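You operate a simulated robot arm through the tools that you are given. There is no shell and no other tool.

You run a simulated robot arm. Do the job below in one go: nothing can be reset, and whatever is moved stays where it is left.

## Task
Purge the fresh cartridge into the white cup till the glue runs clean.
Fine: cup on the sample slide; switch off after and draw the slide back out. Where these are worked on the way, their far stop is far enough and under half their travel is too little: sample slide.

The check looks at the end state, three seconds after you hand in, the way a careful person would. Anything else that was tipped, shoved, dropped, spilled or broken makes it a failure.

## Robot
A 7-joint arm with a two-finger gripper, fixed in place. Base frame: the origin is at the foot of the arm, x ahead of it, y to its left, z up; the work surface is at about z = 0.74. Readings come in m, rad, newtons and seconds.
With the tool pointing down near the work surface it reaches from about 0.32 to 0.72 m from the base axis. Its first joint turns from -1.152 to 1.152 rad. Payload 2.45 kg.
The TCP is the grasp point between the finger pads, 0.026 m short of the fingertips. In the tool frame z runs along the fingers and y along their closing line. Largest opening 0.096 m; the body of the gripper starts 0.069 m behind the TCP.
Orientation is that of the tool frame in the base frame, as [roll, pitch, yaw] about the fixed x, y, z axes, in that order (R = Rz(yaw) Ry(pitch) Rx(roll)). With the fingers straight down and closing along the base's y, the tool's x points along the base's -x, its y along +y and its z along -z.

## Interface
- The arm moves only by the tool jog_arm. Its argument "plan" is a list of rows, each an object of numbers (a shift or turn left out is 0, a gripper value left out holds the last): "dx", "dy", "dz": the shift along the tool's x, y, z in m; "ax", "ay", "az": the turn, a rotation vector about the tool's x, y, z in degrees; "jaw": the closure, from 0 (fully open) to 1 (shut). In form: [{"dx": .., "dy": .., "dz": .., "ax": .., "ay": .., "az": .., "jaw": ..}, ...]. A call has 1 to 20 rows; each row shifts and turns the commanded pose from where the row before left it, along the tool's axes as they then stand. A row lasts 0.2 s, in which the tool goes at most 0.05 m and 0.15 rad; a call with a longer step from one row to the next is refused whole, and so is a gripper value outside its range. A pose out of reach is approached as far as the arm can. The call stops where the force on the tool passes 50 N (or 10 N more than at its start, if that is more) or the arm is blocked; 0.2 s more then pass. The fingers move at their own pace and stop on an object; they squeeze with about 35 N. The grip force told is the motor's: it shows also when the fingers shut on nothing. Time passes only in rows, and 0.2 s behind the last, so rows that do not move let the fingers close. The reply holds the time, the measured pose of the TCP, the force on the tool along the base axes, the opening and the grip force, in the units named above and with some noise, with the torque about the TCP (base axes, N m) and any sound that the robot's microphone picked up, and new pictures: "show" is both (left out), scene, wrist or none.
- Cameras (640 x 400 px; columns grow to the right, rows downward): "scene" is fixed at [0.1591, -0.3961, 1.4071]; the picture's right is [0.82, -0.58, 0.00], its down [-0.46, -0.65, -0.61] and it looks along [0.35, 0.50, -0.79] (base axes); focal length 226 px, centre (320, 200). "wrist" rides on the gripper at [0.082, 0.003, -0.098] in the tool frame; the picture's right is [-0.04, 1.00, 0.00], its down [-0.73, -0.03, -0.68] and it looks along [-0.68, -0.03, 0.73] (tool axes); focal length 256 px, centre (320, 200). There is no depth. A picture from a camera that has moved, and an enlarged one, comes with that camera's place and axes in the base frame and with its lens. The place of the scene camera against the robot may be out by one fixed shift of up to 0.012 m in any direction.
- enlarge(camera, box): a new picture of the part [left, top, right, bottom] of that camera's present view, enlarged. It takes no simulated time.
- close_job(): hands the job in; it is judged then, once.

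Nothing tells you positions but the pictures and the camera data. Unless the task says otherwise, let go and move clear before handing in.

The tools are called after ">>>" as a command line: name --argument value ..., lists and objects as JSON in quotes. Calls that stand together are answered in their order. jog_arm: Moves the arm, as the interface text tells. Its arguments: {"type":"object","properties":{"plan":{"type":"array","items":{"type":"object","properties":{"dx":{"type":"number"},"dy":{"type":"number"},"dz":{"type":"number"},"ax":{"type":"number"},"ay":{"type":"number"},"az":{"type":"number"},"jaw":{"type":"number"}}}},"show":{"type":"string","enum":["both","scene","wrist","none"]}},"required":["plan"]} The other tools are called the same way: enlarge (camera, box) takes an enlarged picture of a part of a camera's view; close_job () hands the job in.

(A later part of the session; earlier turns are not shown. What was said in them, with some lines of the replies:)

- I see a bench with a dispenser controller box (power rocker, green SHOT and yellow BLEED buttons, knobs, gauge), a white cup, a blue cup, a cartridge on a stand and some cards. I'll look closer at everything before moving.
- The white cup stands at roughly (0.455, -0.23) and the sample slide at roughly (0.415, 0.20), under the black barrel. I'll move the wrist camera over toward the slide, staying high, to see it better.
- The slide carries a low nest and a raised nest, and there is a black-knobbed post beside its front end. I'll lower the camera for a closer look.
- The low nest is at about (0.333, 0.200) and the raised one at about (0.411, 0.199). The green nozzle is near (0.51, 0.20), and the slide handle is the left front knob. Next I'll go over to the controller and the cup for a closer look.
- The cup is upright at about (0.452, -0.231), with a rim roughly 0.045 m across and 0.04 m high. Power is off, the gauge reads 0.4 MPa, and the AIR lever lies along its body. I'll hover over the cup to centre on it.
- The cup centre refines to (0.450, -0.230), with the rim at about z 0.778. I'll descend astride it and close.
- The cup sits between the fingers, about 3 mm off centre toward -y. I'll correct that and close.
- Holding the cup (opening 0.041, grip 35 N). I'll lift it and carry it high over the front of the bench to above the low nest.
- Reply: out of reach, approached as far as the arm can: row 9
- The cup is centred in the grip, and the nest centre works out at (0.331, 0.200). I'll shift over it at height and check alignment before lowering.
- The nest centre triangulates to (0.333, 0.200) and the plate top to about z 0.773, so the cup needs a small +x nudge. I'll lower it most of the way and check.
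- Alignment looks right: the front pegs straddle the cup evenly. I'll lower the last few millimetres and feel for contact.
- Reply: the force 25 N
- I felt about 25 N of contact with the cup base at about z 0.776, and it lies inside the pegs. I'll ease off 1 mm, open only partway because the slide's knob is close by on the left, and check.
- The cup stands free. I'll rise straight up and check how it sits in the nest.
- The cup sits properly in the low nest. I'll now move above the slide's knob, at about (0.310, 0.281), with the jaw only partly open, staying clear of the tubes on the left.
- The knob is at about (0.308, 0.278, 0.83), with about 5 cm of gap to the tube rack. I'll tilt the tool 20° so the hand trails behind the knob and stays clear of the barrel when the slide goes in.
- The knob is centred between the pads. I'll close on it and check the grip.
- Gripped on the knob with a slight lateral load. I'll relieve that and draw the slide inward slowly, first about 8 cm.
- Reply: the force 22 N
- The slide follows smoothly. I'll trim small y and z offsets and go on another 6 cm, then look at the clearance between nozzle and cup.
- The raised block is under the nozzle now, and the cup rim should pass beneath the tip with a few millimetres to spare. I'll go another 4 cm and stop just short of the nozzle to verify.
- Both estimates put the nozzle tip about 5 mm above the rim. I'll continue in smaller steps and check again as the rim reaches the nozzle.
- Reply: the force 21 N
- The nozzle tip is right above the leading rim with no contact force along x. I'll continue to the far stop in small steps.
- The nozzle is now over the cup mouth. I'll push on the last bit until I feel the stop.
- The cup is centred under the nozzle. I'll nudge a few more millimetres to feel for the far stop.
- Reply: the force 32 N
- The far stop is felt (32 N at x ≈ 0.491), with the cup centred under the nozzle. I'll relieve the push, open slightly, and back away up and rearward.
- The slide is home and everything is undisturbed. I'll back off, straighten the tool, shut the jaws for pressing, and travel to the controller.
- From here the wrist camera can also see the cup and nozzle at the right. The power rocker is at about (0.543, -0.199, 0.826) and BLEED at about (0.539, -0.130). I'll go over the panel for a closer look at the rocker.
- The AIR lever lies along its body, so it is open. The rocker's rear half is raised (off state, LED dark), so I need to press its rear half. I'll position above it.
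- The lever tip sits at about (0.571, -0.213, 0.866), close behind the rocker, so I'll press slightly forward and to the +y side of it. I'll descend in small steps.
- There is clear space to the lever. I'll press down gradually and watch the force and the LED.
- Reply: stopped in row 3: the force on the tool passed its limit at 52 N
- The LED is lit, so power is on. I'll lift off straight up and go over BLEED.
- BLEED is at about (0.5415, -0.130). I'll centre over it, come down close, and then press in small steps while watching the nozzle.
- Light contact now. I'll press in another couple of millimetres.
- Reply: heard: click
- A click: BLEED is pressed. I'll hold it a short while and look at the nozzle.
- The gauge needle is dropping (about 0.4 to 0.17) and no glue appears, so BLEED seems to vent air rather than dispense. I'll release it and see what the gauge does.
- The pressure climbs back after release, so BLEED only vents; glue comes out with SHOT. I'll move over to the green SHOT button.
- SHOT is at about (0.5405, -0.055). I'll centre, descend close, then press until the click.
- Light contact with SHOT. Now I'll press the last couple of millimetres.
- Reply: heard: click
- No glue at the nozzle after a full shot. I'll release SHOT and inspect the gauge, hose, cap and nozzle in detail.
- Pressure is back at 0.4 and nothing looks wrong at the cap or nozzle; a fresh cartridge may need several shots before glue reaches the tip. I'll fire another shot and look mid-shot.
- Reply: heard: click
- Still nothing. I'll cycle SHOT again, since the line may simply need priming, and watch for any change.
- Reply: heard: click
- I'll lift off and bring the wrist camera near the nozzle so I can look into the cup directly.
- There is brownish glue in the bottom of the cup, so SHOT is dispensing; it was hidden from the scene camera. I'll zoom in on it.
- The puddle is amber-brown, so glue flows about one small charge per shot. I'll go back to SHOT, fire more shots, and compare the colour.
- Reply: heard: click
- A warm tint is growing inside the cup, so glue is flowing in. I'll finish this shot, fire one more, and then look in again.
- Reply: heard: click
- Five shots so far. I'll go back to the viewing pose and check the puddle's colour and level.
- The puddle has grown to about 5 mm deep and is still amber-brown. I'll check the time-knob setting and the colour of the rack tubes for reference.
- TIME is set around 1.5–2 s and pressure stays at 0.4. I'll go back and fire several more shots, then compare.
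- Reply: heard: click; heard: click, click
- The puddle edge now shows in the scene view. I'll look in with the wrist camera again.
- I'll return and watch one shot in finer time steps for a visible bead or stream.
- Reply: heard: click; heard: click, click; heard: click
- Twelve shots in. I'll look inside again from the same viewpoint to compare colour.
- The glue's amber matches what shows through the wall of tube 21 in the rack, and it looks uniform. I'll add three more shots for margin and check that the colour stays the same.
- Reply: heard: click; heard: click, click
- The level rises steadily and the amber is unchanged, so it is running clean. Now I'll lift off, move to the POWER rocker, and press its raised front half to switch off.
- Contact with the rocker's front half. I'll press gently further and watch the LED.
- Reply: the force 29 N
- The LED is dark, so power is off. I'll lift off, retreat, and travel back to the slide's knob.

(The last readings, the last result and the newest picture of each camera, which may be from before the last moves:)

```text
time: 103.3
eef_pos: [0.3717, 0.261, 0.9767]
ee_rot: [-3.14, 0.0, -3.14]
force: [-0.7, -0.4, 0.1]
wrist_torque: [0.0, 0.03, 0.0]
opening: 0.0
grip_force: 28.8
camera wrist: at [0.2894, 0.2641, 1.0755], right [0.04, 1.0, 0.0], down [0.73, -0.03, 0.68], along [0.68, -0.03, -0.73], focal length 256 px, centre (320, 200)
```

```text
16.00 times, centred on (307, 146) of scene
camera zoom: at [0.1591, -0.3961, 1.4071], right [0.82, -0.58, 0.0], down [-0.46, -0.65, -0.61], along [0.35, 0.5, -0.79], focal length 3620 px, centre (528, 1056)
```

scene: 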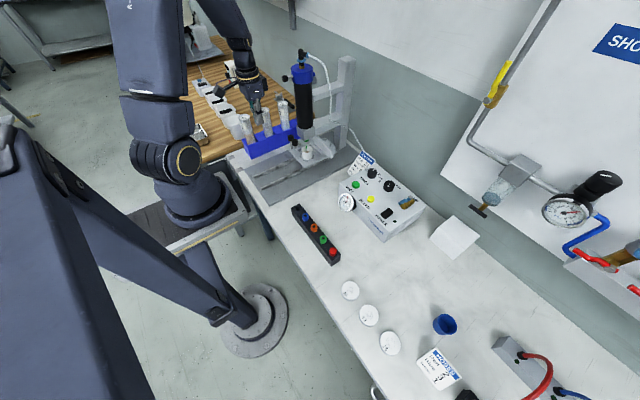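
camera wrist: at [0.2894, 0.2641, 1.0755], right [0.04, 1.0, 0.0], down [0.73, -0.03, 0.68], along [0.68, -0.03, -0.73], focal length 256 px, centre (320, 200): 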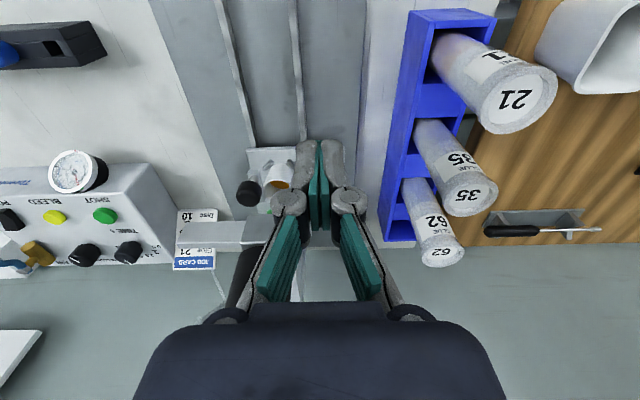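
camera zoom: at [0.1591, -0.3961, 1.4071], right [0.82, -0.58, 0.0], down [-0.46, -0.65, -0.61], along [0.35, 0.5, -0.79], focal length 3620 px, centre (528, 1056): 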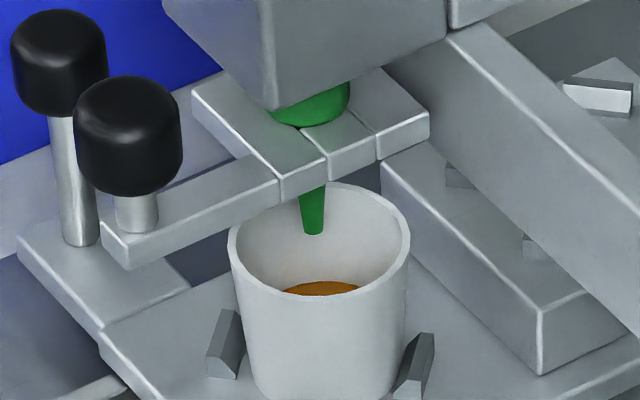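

Clean amber from this angle too. I'll tilt the tool again with the jaws slightly open and line up with the slide's knob.

>>> jog_arm --plan '[{"dy": 0.0165, "jaw": 0.5}, {"ay": -6.7}, {"ay": -6.7}, {"ay": -6.6}, {"dx": -0.011, "dz": 0.0285}, {"dx": -0.011, "dz": 0.0284}, {}]' --show "both"

>>> enlarge --camera "wrist" --box '[180, 40, 420, 240]'

```text
time: 105.0
eef_pos: [0.4122, 0.2765, 0.9313]
ee_rot: [3.141, 0.348, -3.141]
force: [-0.4, -0.5, 0.6]
wrist_torque: [-0.01, 0.0, 0.03]
opening: 0.0481
grip_force: 0.1
camera wrist: at [0.3016, 0.2801, 0.9952], right [0.04, 1.0, 0.01], down [0.46, -0.03, 0.89], along [0.89, -0.03, -0.46], focal length 256 px, centre (320, 200)
```

scene: 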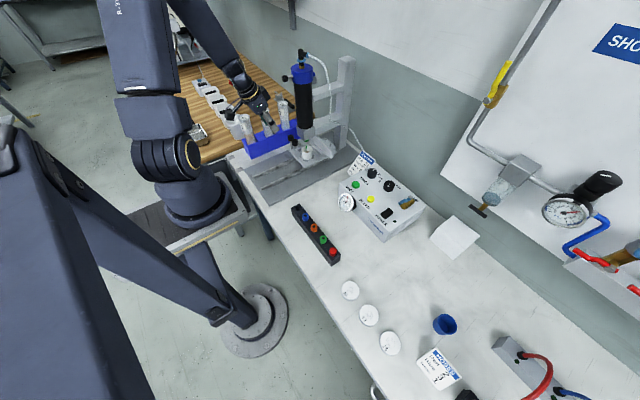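
wrist: 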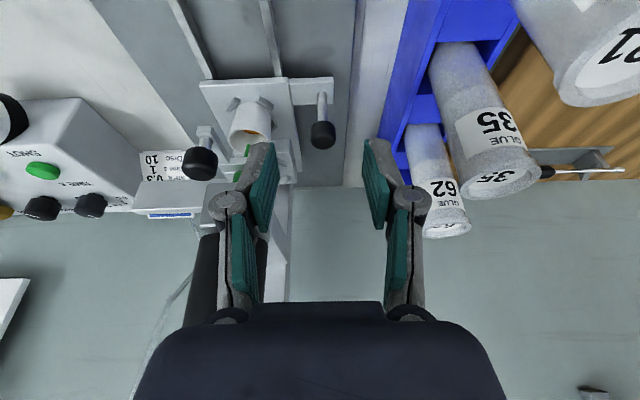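

```text
2.00 times, centred on (300, 140) of wrist
camera zoom: at [0.3016, 0.2801, 0.9952], right [0.04, 1.0, 0.01], down [0.46, -0.03, 0.89], along [0.89, -0.03, -0.46], focal length 512 px, centre (360, 320)
```

zoom: 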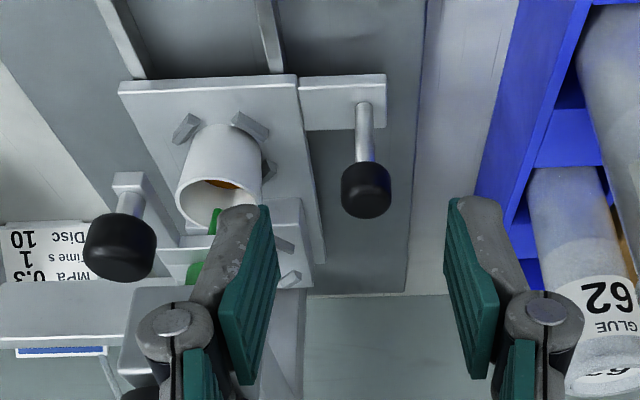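

>>> jog_arm --plan '[{"dz": 0.02, "dx": -0.03, "dy": 0.002}, {"dz": 0.03, "dx": -0.0072}, {"dz": 0.03}, {}]' --show "wrist"

>>> enlarge --camera "scene" --box '[255, 95, 345, 170]'

```text
time: 106.0
eef_pos: [0.476, 0.2764, 0.8657]
ee_rot: [-3.141, 0.349, 3.142]
force: [0.5, -0.7, -0.5]
wrist_torque: [0.01, 0.01, 0.01]
opening: 0.0481
grip_force: 0.0
camera wrist: at [0.3661, 0.2798, 0.9304], right [0.04, 1.0, 0.01], down [0.46, -0.03, 0.89], along [0.89, -0.03, -0.46], focal length 256 px, centre (320, 200)
```

wrist: 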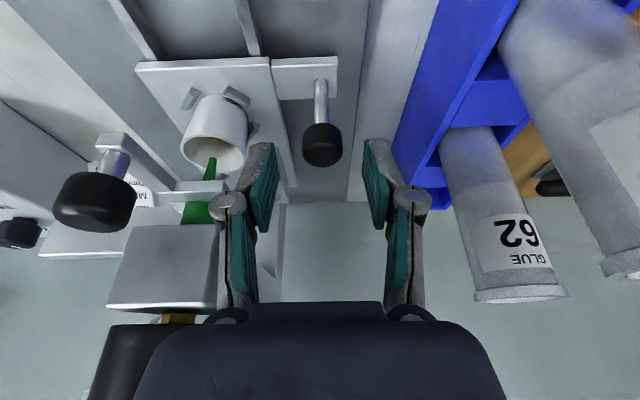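

```text
5.33 times, centred on (300, 132) of scene
camera zoom: at [0.1591, -0.3961, 1.4071], right [0.82, -0.58, 0.0], down [-0.46, -0.65, -0.61], along [0.35, 0.5, -0.79], focal length 1207 px, centre (427, 560)
```

zoom: 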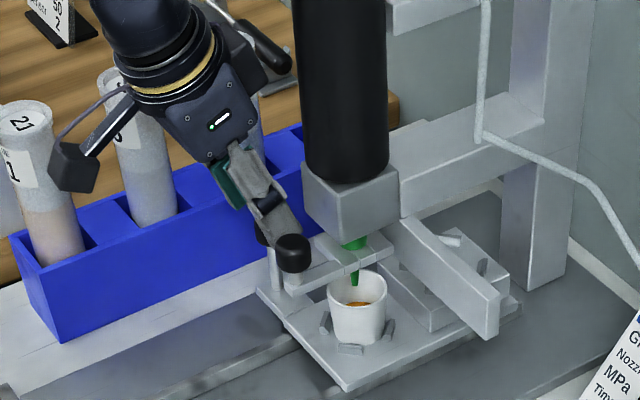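

Centred on the knob and clear of the block. I'll finish the approach and close.

>>> jog_arm --plan '[{"dz": 0.02}, {"dz": 0.015}, {}, {"jaw": 0.9}, {"jaw": 0.9}, {"jaw": 0.9}, {"jaw": 0.9}]' --show "wrist"

```text
time: 107.5
eef_pos: [0.4872, 0.2782, 0.8355]
ee_rot: [3.141, 0.349, -3.141]
force: [1.9, 5.8, -4.2]
wrist_torque: [0.07, -0.22, 0.03]
opening: 0.0225
grip_force: 45.0
camera wrist: at [0.3774, 0.2812, 0.8997], right [0.04, 1.0, 0.01], down [0.46, -0.03, 0.89], along [0.89, -0.03, -0.46], focal length 256 px, centre (320, 200)
```

wrist: 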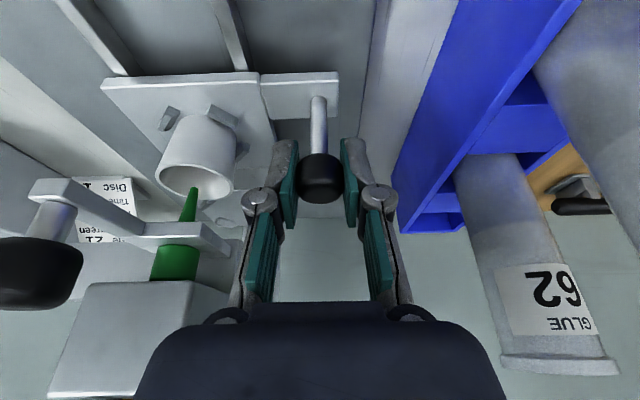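

Gripped. I'll draw the slide out slowly, first 9 cm.

>>> jog_arm --plan '[{"dx": 0.0047, "dz": -0.0017}, {"dx": 0.0094, "dz": -0.0034}, {"dx": 0.0094, "dz": -0.0034}, {"dx": 0.0094, "dz": -0.0034}, {"dx": 0.0094, "dz": -0.0034}, {"dx": 0.0094, "dz": -0.0034}, {"dx": 0.0094, "dz": -0.0034}, {"dx": 0.0094, "dz": -0.0034}, {"dx": 0.0094, "dz": -0.0034}, {}]' --show "both"

>>> enlarge --camera "scene" --box '[255, 115, 345, 190]'

```text
time: 109.8
eef_pos: [0.4098, 0.2772, 0.8355]
ee_rot: [-3.139, 0.349, -3.142]
force: [-6.1, -9.2, 1.6]
wrist_torque: [-0.04, 0.69, 0.05]
opening: 0.0226
grip_force: 45.0
out of reach, approached as far as the arm can: row 7, 8
camera wrist: at [0.2988, 0.2817, 0.8998], right [0.04, 1.0, 0.01], down [0.46, -0.03, 0.89], along [0.89, -0.03, -0.46], focal length 256 px, centre (320, 200)
```

scene: 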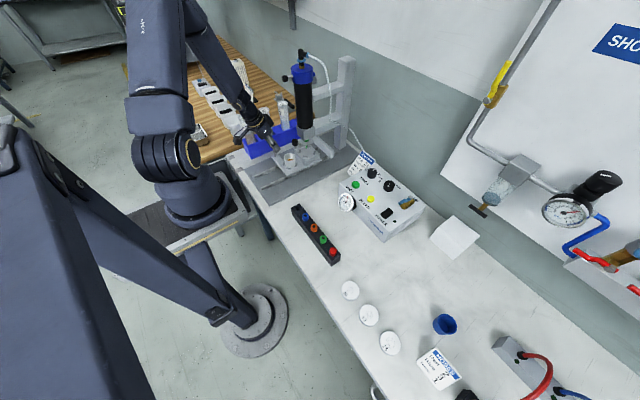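
wrist: 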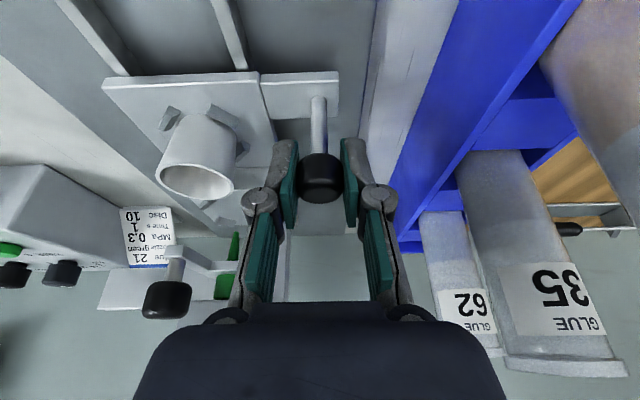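

```text
5.33 times, centred on (300, 152) of scene
camera zoom: at [0.159, -0.3964, 1.407], right [0.82, -0.58, 0.0], down [-0.46, -0.65, -0.61], along [0.35, 0.5, -0.79], focal length 1207 px, centre (427, 453)
```

zoom: 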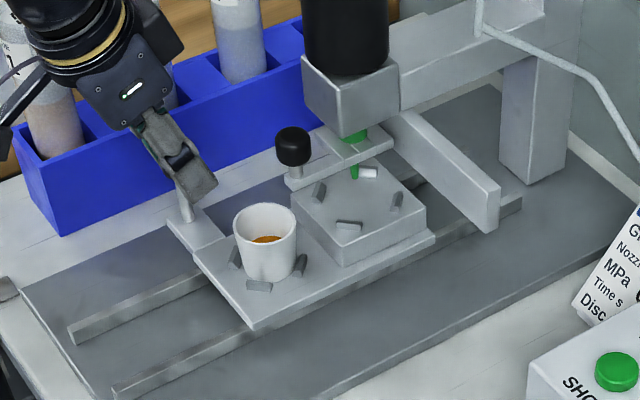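

The cup rides along fine. The arm noted a reach limit at two rows, so I'll continue in smaller chunks.

>>> jog_arm --plan '[{"dx": 0.0094, "dz": -0.0034}, {"dx": 0.0094, "dz": -0.0034}, {"dx": 0.0094, "dz": -0.0034}, {"dx": 0.0094, "dz": -0.0034}, {}]' --show "wrist"

```text
time: 111.0
eef_pos: [0.3693, 0.278, 0.8347]
ee_rot: [-3.139, 0.35, 3.142]
force: [0.4, -17.7, -11.0]
wrist_torque: [-0.18, -0.6, -0.05]
opening: 0.0227
grip_force: 44.9
camera wrist: at [0.2582, 0.2818, 0.9], right [0.04, 1.0, 0.01], down [0.46, -0.03, 0.89], along [0.89, -0.03, -0.46], focal length 256 px, centre (320, 200)
```

wrist: 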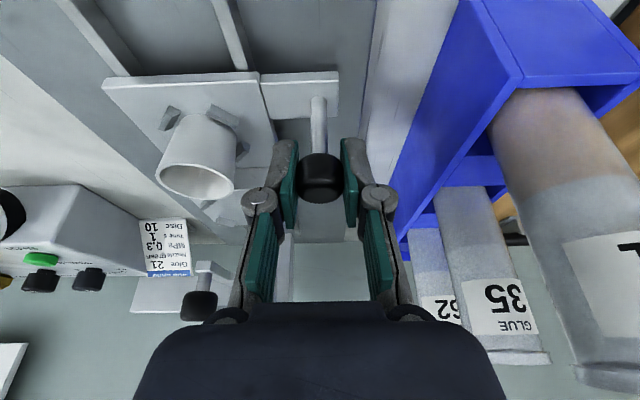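

>>> jog_arm --plan '[{"dx": 0.0094, "dz": -0.0026, "dy": -0.0015}, {"dx": 0.0094, "dz": -0.0034}, {"dx": 0.0094, "dz": -0.0034}, {"dx": 0.0094, "dz": -0.0034}, {"dx": 0.0047, "dz": -0.0017}, {}]' --show "both"

>>> enlarge --camera "scene" --box '[235, 115, 345, 200]'

```text
time: 112.3
eef_pos: [0.3235, 0.2784, 0.8358]
ee_rot: [3.14, 0.347, -3.141]
force: [0.0, -6.3, -6.4]
wrist_torque: [-0.05, 0.38, 0.01]
opening: 0.0227
grip_force: 44.8
camera wrist: at [0.2122, 0.2813, 0.9001], right [0.04, 1.0, 0.01], down [0.46, -0.03, 0.89], along [0.89, -0.03, -0.46], focal length 256 px, centre (320, 200)
```

scene: 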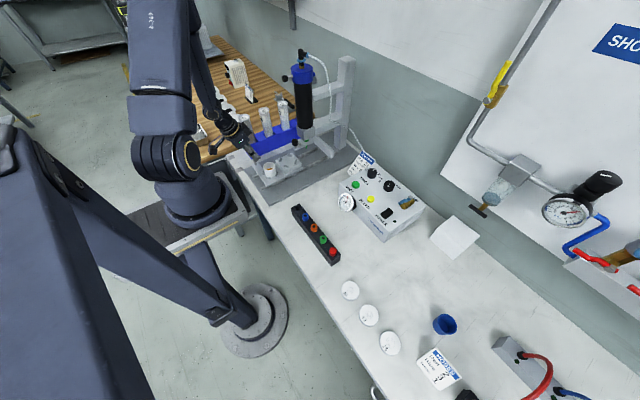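
wrist: 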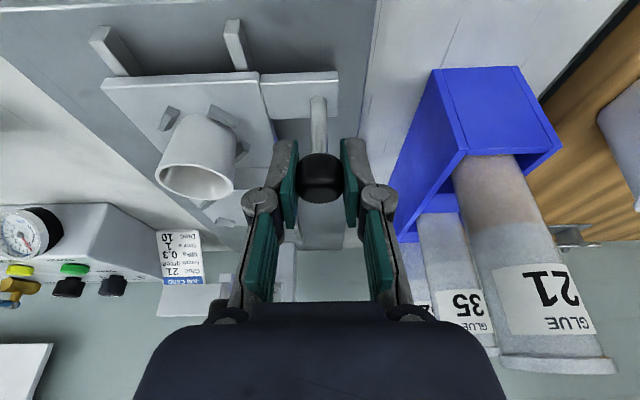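

```text
4.71 times, centred on (290, 158) of scene
camera zoom: at [0.1592, -0.3962, 1.4071], right [0.82, -0.58, 0.0], down [-0.46, -0.65, -0.61], along [0.35, 0.5, -0.79], focal length 1065 px, centre (461, 400)
```

zoom: 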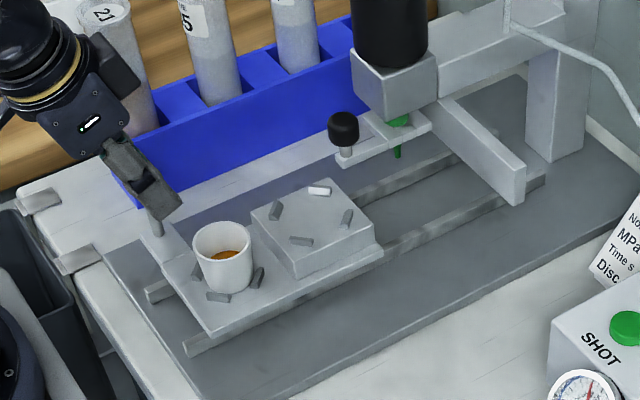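

About 1.4 cm remains to the original outer stop. I'll continue gently until it is reached.

>>> jog_arm --plan '[{"dx": 0.0056, "dz": -0.002}, {"dx": 0.0056, "dz": -0.002}, {"dx": 0.0028, "dz": -0.001}, {}]' --show "none"

```text
time: 113.3
eef_pos: [0.3073, 0.2774, 0.8348]
ee_rot: [-3.139, 0.353, 3.142]
force: [-1.4, -8.2, 18.7]
wrist_torque: [-0.1, -0.39, 0.04]
opening: 0.0225
grip_force: 44.7
```

>>> jog_arm --plan '[{"dx": 0.0028, "dz": -0.001}, {"dx": 0.0019, "dz": -0.0007}, {}]' --show "none"

>>> enlarge --camera "scene" --box '[235, 115, 345, 200]'

```text
time: 114.2
eef_pos: [0.3079, 0.2782, 0.8353]
ee_rot: [3.14, 0.357, 3.138]
force: [33.5, 7.7, -2.9]
wrist_torque: [0.05, -0.23, -0.06]
opening: 0.0227
grip_force: 45.0
```

```text
4.71 times, centred on (290, 158) of scene
camera zoom: at [0.1599, -0.3959, 1.4071], right [0.82, -0.58, 0.0], down [-0.46, -0.65, -0.61], along [0.35, 0.5, -0.79], focal length 1065 px, centre (461, 400)
```

zoom: 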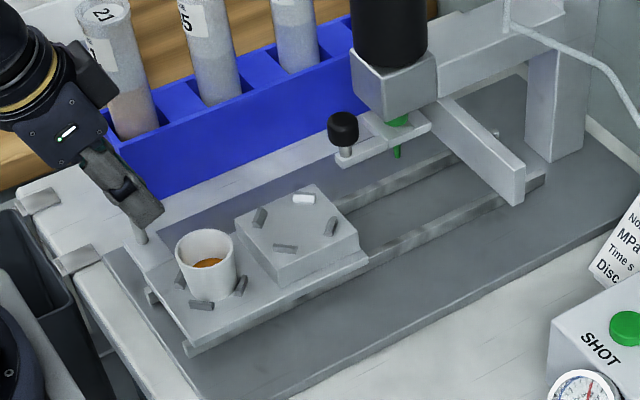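

The outer stop is reached (33 N) with the slide fully drawn out and the cup upright. I'll relax, open, and rise clear.

>>> jog_arm --plan '[{"dx": -0.0035, "dz": 0.0013}, {"jaw": 0.5}, {"jaw": 0.5}, {"jaw": 0.5}, {"jaw": 0.5}, {"dz": -0.0188, "dx": -0.0068}, {"dz": -0.0282, "dx": -0.01026}, {"dz": -0.0282, "dx": -0.01026}, {"dz": -0.0282, "dx": -0.01026}, {"ay": 6.7}, {"ay": 6.7}, {"ay": 6.6}, {}]' --show "both"

>>> enlarge --camera "scene" --box '[235, 115, 345, 200]'

>>> enlarge --camera "wrist" --box '[180, 20, 360, 160]'

```text
time: 117.0
eef_pos: [0.3069, 0.2776, 0.9432]
ee_rot: [-3.14, -0.002, -3.141]
force: [-0.5, -0.2, 0.3]
wrist_torque: [-0.01, -0.01, -0.02]
opening: 0.0481
grip_force: 0.0
camera wrist: at [0.2256, 0.2807, 1.0418], right [0.04, 1.0, 0.0], down [0.73, -0.03, 0.68], along [0.68, -0.03, -0.73], focal length 256 px, centre (320, 200)
```

scene: 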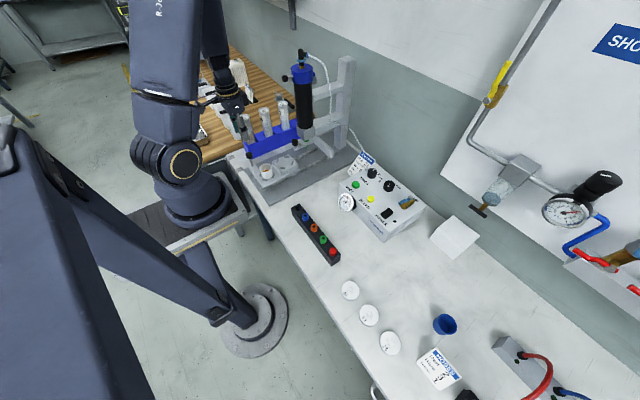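
wrist: 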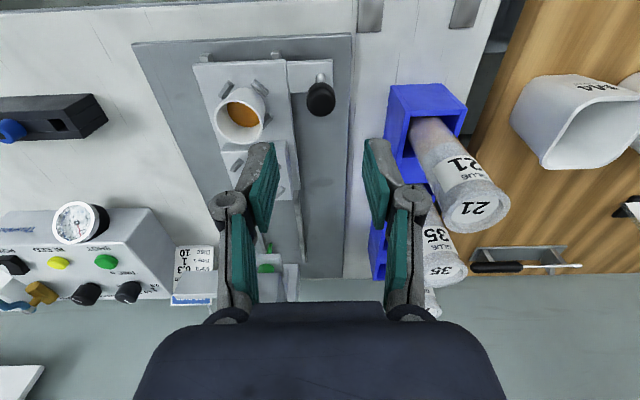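

```text
4.71 times, centred on (290, 158) of scene
camera zoom: at [0.1591, -0.3961, 1.4071], right [0.82, -0.58, 0.0], down [-0.46, -0.65, -0.61], along [0.35, 0.5, -0.79], focal length 1065 px, centre (461, 400)
```

zoom: 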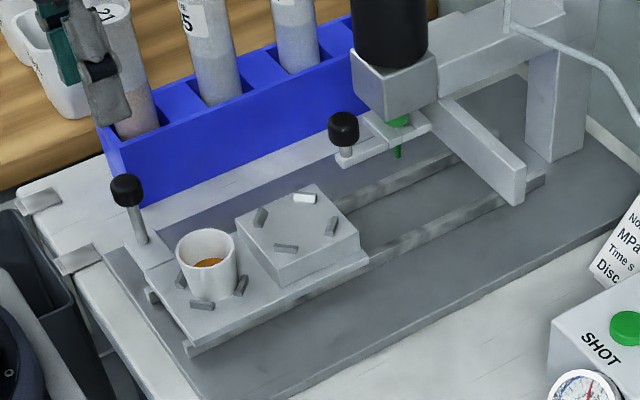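

```text
2.86 times, centred on (270, 90) of wrist
camera zoom: at [0.2256, 0.2807, 1.0418], right [0.04, 1.0, 0.0], down [0.73, -0.03, 0.68], along [0.68, -0.03, -0.73], focal length 731 px, centre (463, 514)
```

zoom: 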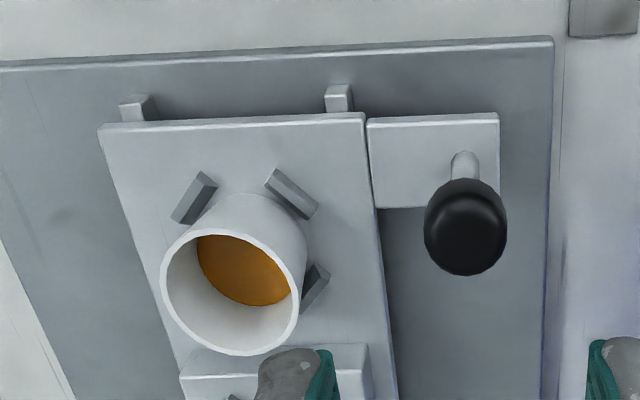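

The slide is out, the cup is in its nest, and the LED is dark. I'll take a look straight into the cup in good light before deciding whether the purge is complete.

>>> jog_arm --plan '[{"dz": -0.03}, {"dy": -0.04, "dx": -0.02}, {"dy": -0.038, "dx": -0.03}, {"dx": -0.03}, {}]' --show "wrist"

>>> enlarge --camera "wrist" --box '[280, 0, 370, 80]'

```text
time: 118.2
eef_pos: [0.3889, 0.1977, 0.9737]
ee_rot: [-3.141, 0.0, -3.141]
force: [0.2, -0.4, 0.4]
wrist_torque: [-0.02, -0.01, 0.02]
opening: 0.0481
grip_force: 0.0
camera wrist: at [0.3062, 0.2001, 1.0726], right [0.04, 1.0, 0.0], down [0.73, -0.03, 0.68], along [0.68, -0.03, -0.73], focal length 256 px, centre (320, 200)
```

wrist: 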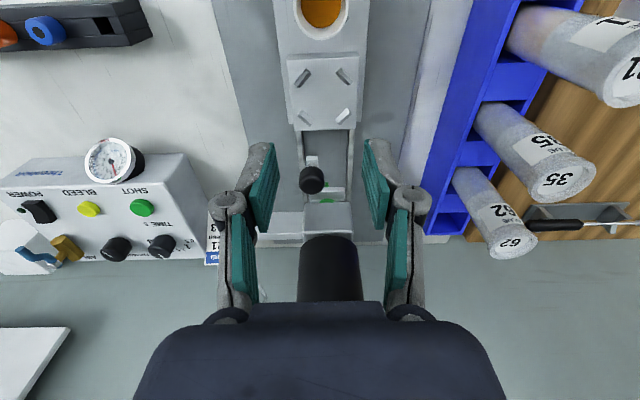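

```text
5.00 times, centred on (325, 40) of wrist
camera zoom: at [0.3062, 0.2001, 1.0726], right [0.04, 1.0, 0.0], down [0.73, -0.03, 0.68], along [0.68, -0.03, -0.73], focal length 1280 px, centre (295, 1000)
```

zoom: 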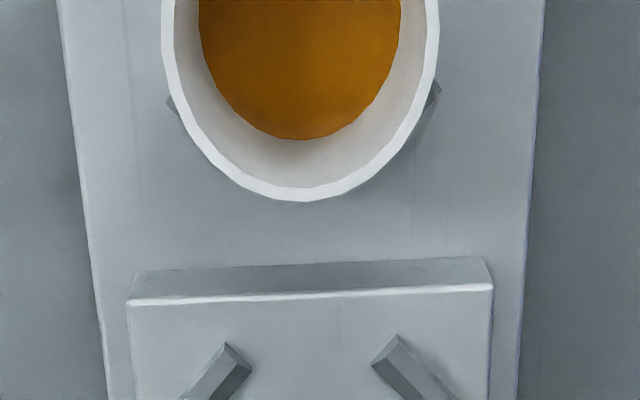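

>>> jog_arm --plan '[{"dx": 0.035}, {}]' --show "none"

>>> enlarge --camera "wrist" --box '[280, 0, 370, 80]'

>>> enlarge --camera "wrist" --box '[500, 20, 640, 140]'

>>> enlarge --camera "scene" --box '[340, 160, 440, 240]'

```text
time: 118.8
eef_pos: [0.3534, 0.1977, 0.9745]
ee_rot: [-3.141, 0.001, 3.141]
force: [0.0, 0.7, 0.3]
wrist_torque: [0.0, 0.01, 0.02]
opening: 0.0479
grip_force: 0.0
```

```text
5.00 times, centred on (325, 40) of wrist
camera zoom: at [0.2722, 0.2011, 1.0727], right [0.04, 1.0, 0.0], down [0.73, -0.03, 0.68], along [0.68, -0.03, -0.73], focal length 1280 px, centre (295, 1000)
```

zoom: 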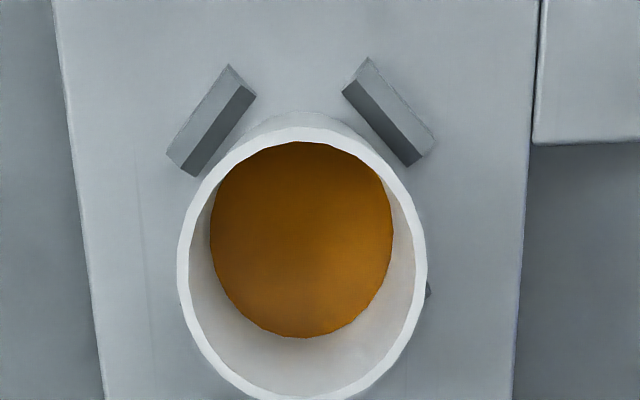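

```text
3.33 times, centred on (570, 80) of wrist
camera zoom: at [0.2722, 0.2011, 1.0727], right [0.04, 1.0, 0.0], down [0.73, -0.03, 0.68], along [0.68, -0.03, -0.73], focal length 853 px, centre (-513, 600)
```

zoom: 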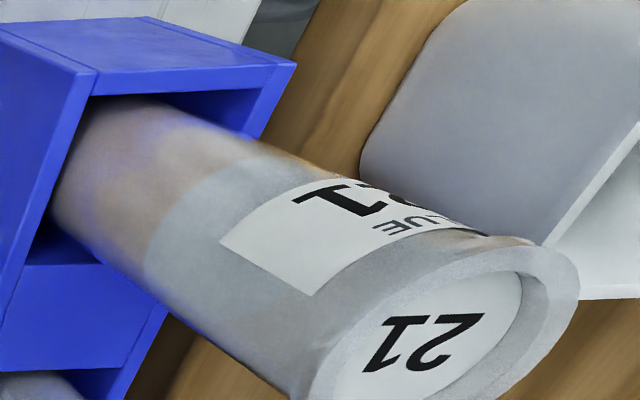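

```text
5.00 times, centred on (390, 200) of scene
camera zoom: at [0.1591, -0.3961, 1.4071], right [0.82, -0.58, 0.0], down [-0.46, -0.65, -0.61], along [0.35, 0.5, -0.79], focal length 1131 px, centre (-30, 200)
```

zoom: 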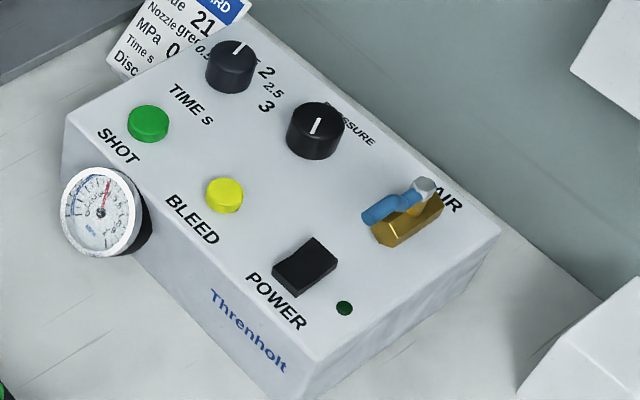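

The glue is a uniform clear amber, the cup is seated, the slide is out and the power is off. I'll move clear, then check that the nozzle isn't dripping on the base.

>>> jog_arm --plan '[{"dz": -0.04}, {"dz": -0.04}, {"dz": -0.04, "dy": -0.02}, {"dy": -0.04}, {"dy": -0.04}, {"dy": -0.04}, {}, {}]' --show "both"

>>> enlarge --camera "scene" --box '[235, 115, 345, 200]'

>>> enlarge --camera "scene" --box '[295, 130, 325, 155]'

```text
time: 120.5
eef_pos: [0.3537, 0.0558, 1.096]
ee_rot: [-3.141, 0.002, -3.141]
force: [0.2, -0.4, -1.0]
wrist_torque: [0.04, 0.0, 0.0]
opening: 0.0479
grip_force: 0.0
camera wrist: at [0.2732, 0.0596, 1.1948], right [0.04, 1.0, 0.0], down [0.73, -0.03, 0.68], along [0.68, -0.03, -0.73], focal length 256 px, centre (320, 200)
```

scene: 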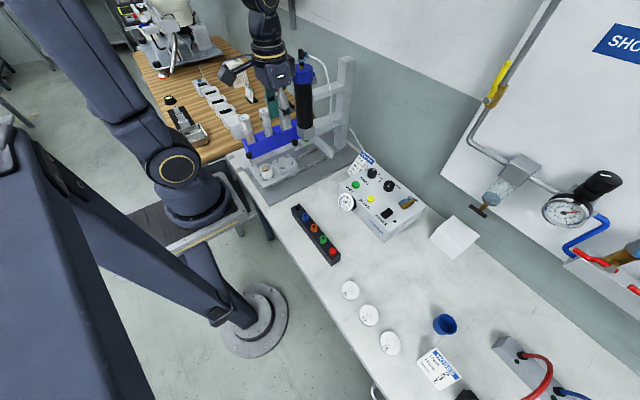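
wrist: 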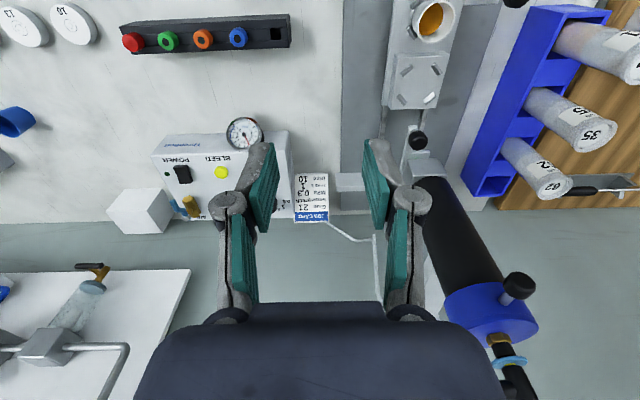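

```text
4.71 times, centred on (290, 158) of scene
camera zoom: at [0.1591, -0.3961, 1.4071], right [0.82, -0.58, 0.0], down [-0.46, -0.65, -0.61], along [0.35, 0.5, -0.79], focal length 1065 px, centre (461, 400)
```

zoom: 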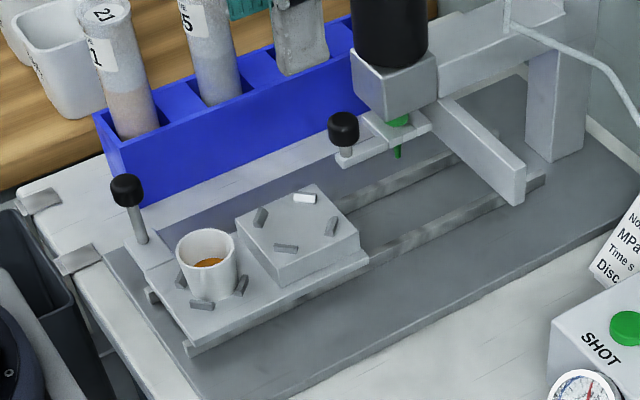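

```text
16.00 times, centred on (310, 142) of scene
camera zoom: at [0.1591, -0.3961, 1.4071], right [0.82, -0.58, 0.0], down [-0.46, -0.65, -0.61], along [0.35, 0.5, -0.79], focal length 3620 px, centre (480, 1120)
```

zoom: 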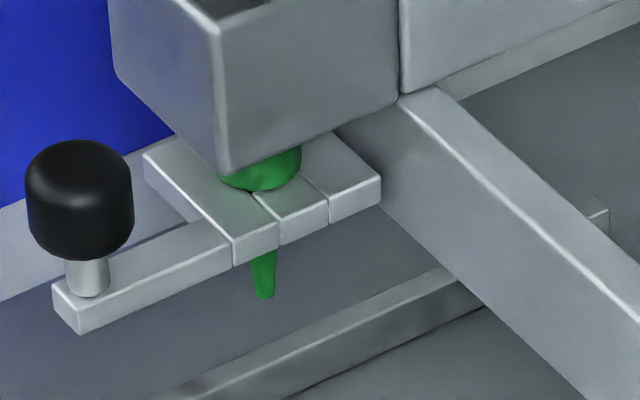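

The cup of purged amber glue stands in its nest on the slide, which is drawn fully out. Power is off, the nozzle and base are clean, and the arm is clear, so I'm handing in.

>>> close_job

```text
The job is handed in.
```

I purged the fresh cartridge into the white cup and handed the job in. At that point the cup stood upright on the sample slide, the slide was drawn fully out, and the power was off.

- **Purge:** It took 15 shots of the green SHOT button at the set 0.4 MPa. The cup is roughly a third full.
- **Running clean:** I couldn't see the stream itself, and my first look into the cup came after three shots. I judged it from the glue in the cup, which was a uniform amber from then on. That matches the tint of tube 21 in the rack, the glue on the job card.
- **Bleed button:** I first pressed BLEED, taking it for the purge control. It only vented the air pressure, and the gauge came back to 0.4 MPa after I let go.
- **Slide:** It went in to its far stop for the purge and came back out to its outer stop.
- **Left alone:** I didn't touch the pressure, time or air settings. I saw no drips or spills on the nozzle or the base under it, and nothing else was moved.
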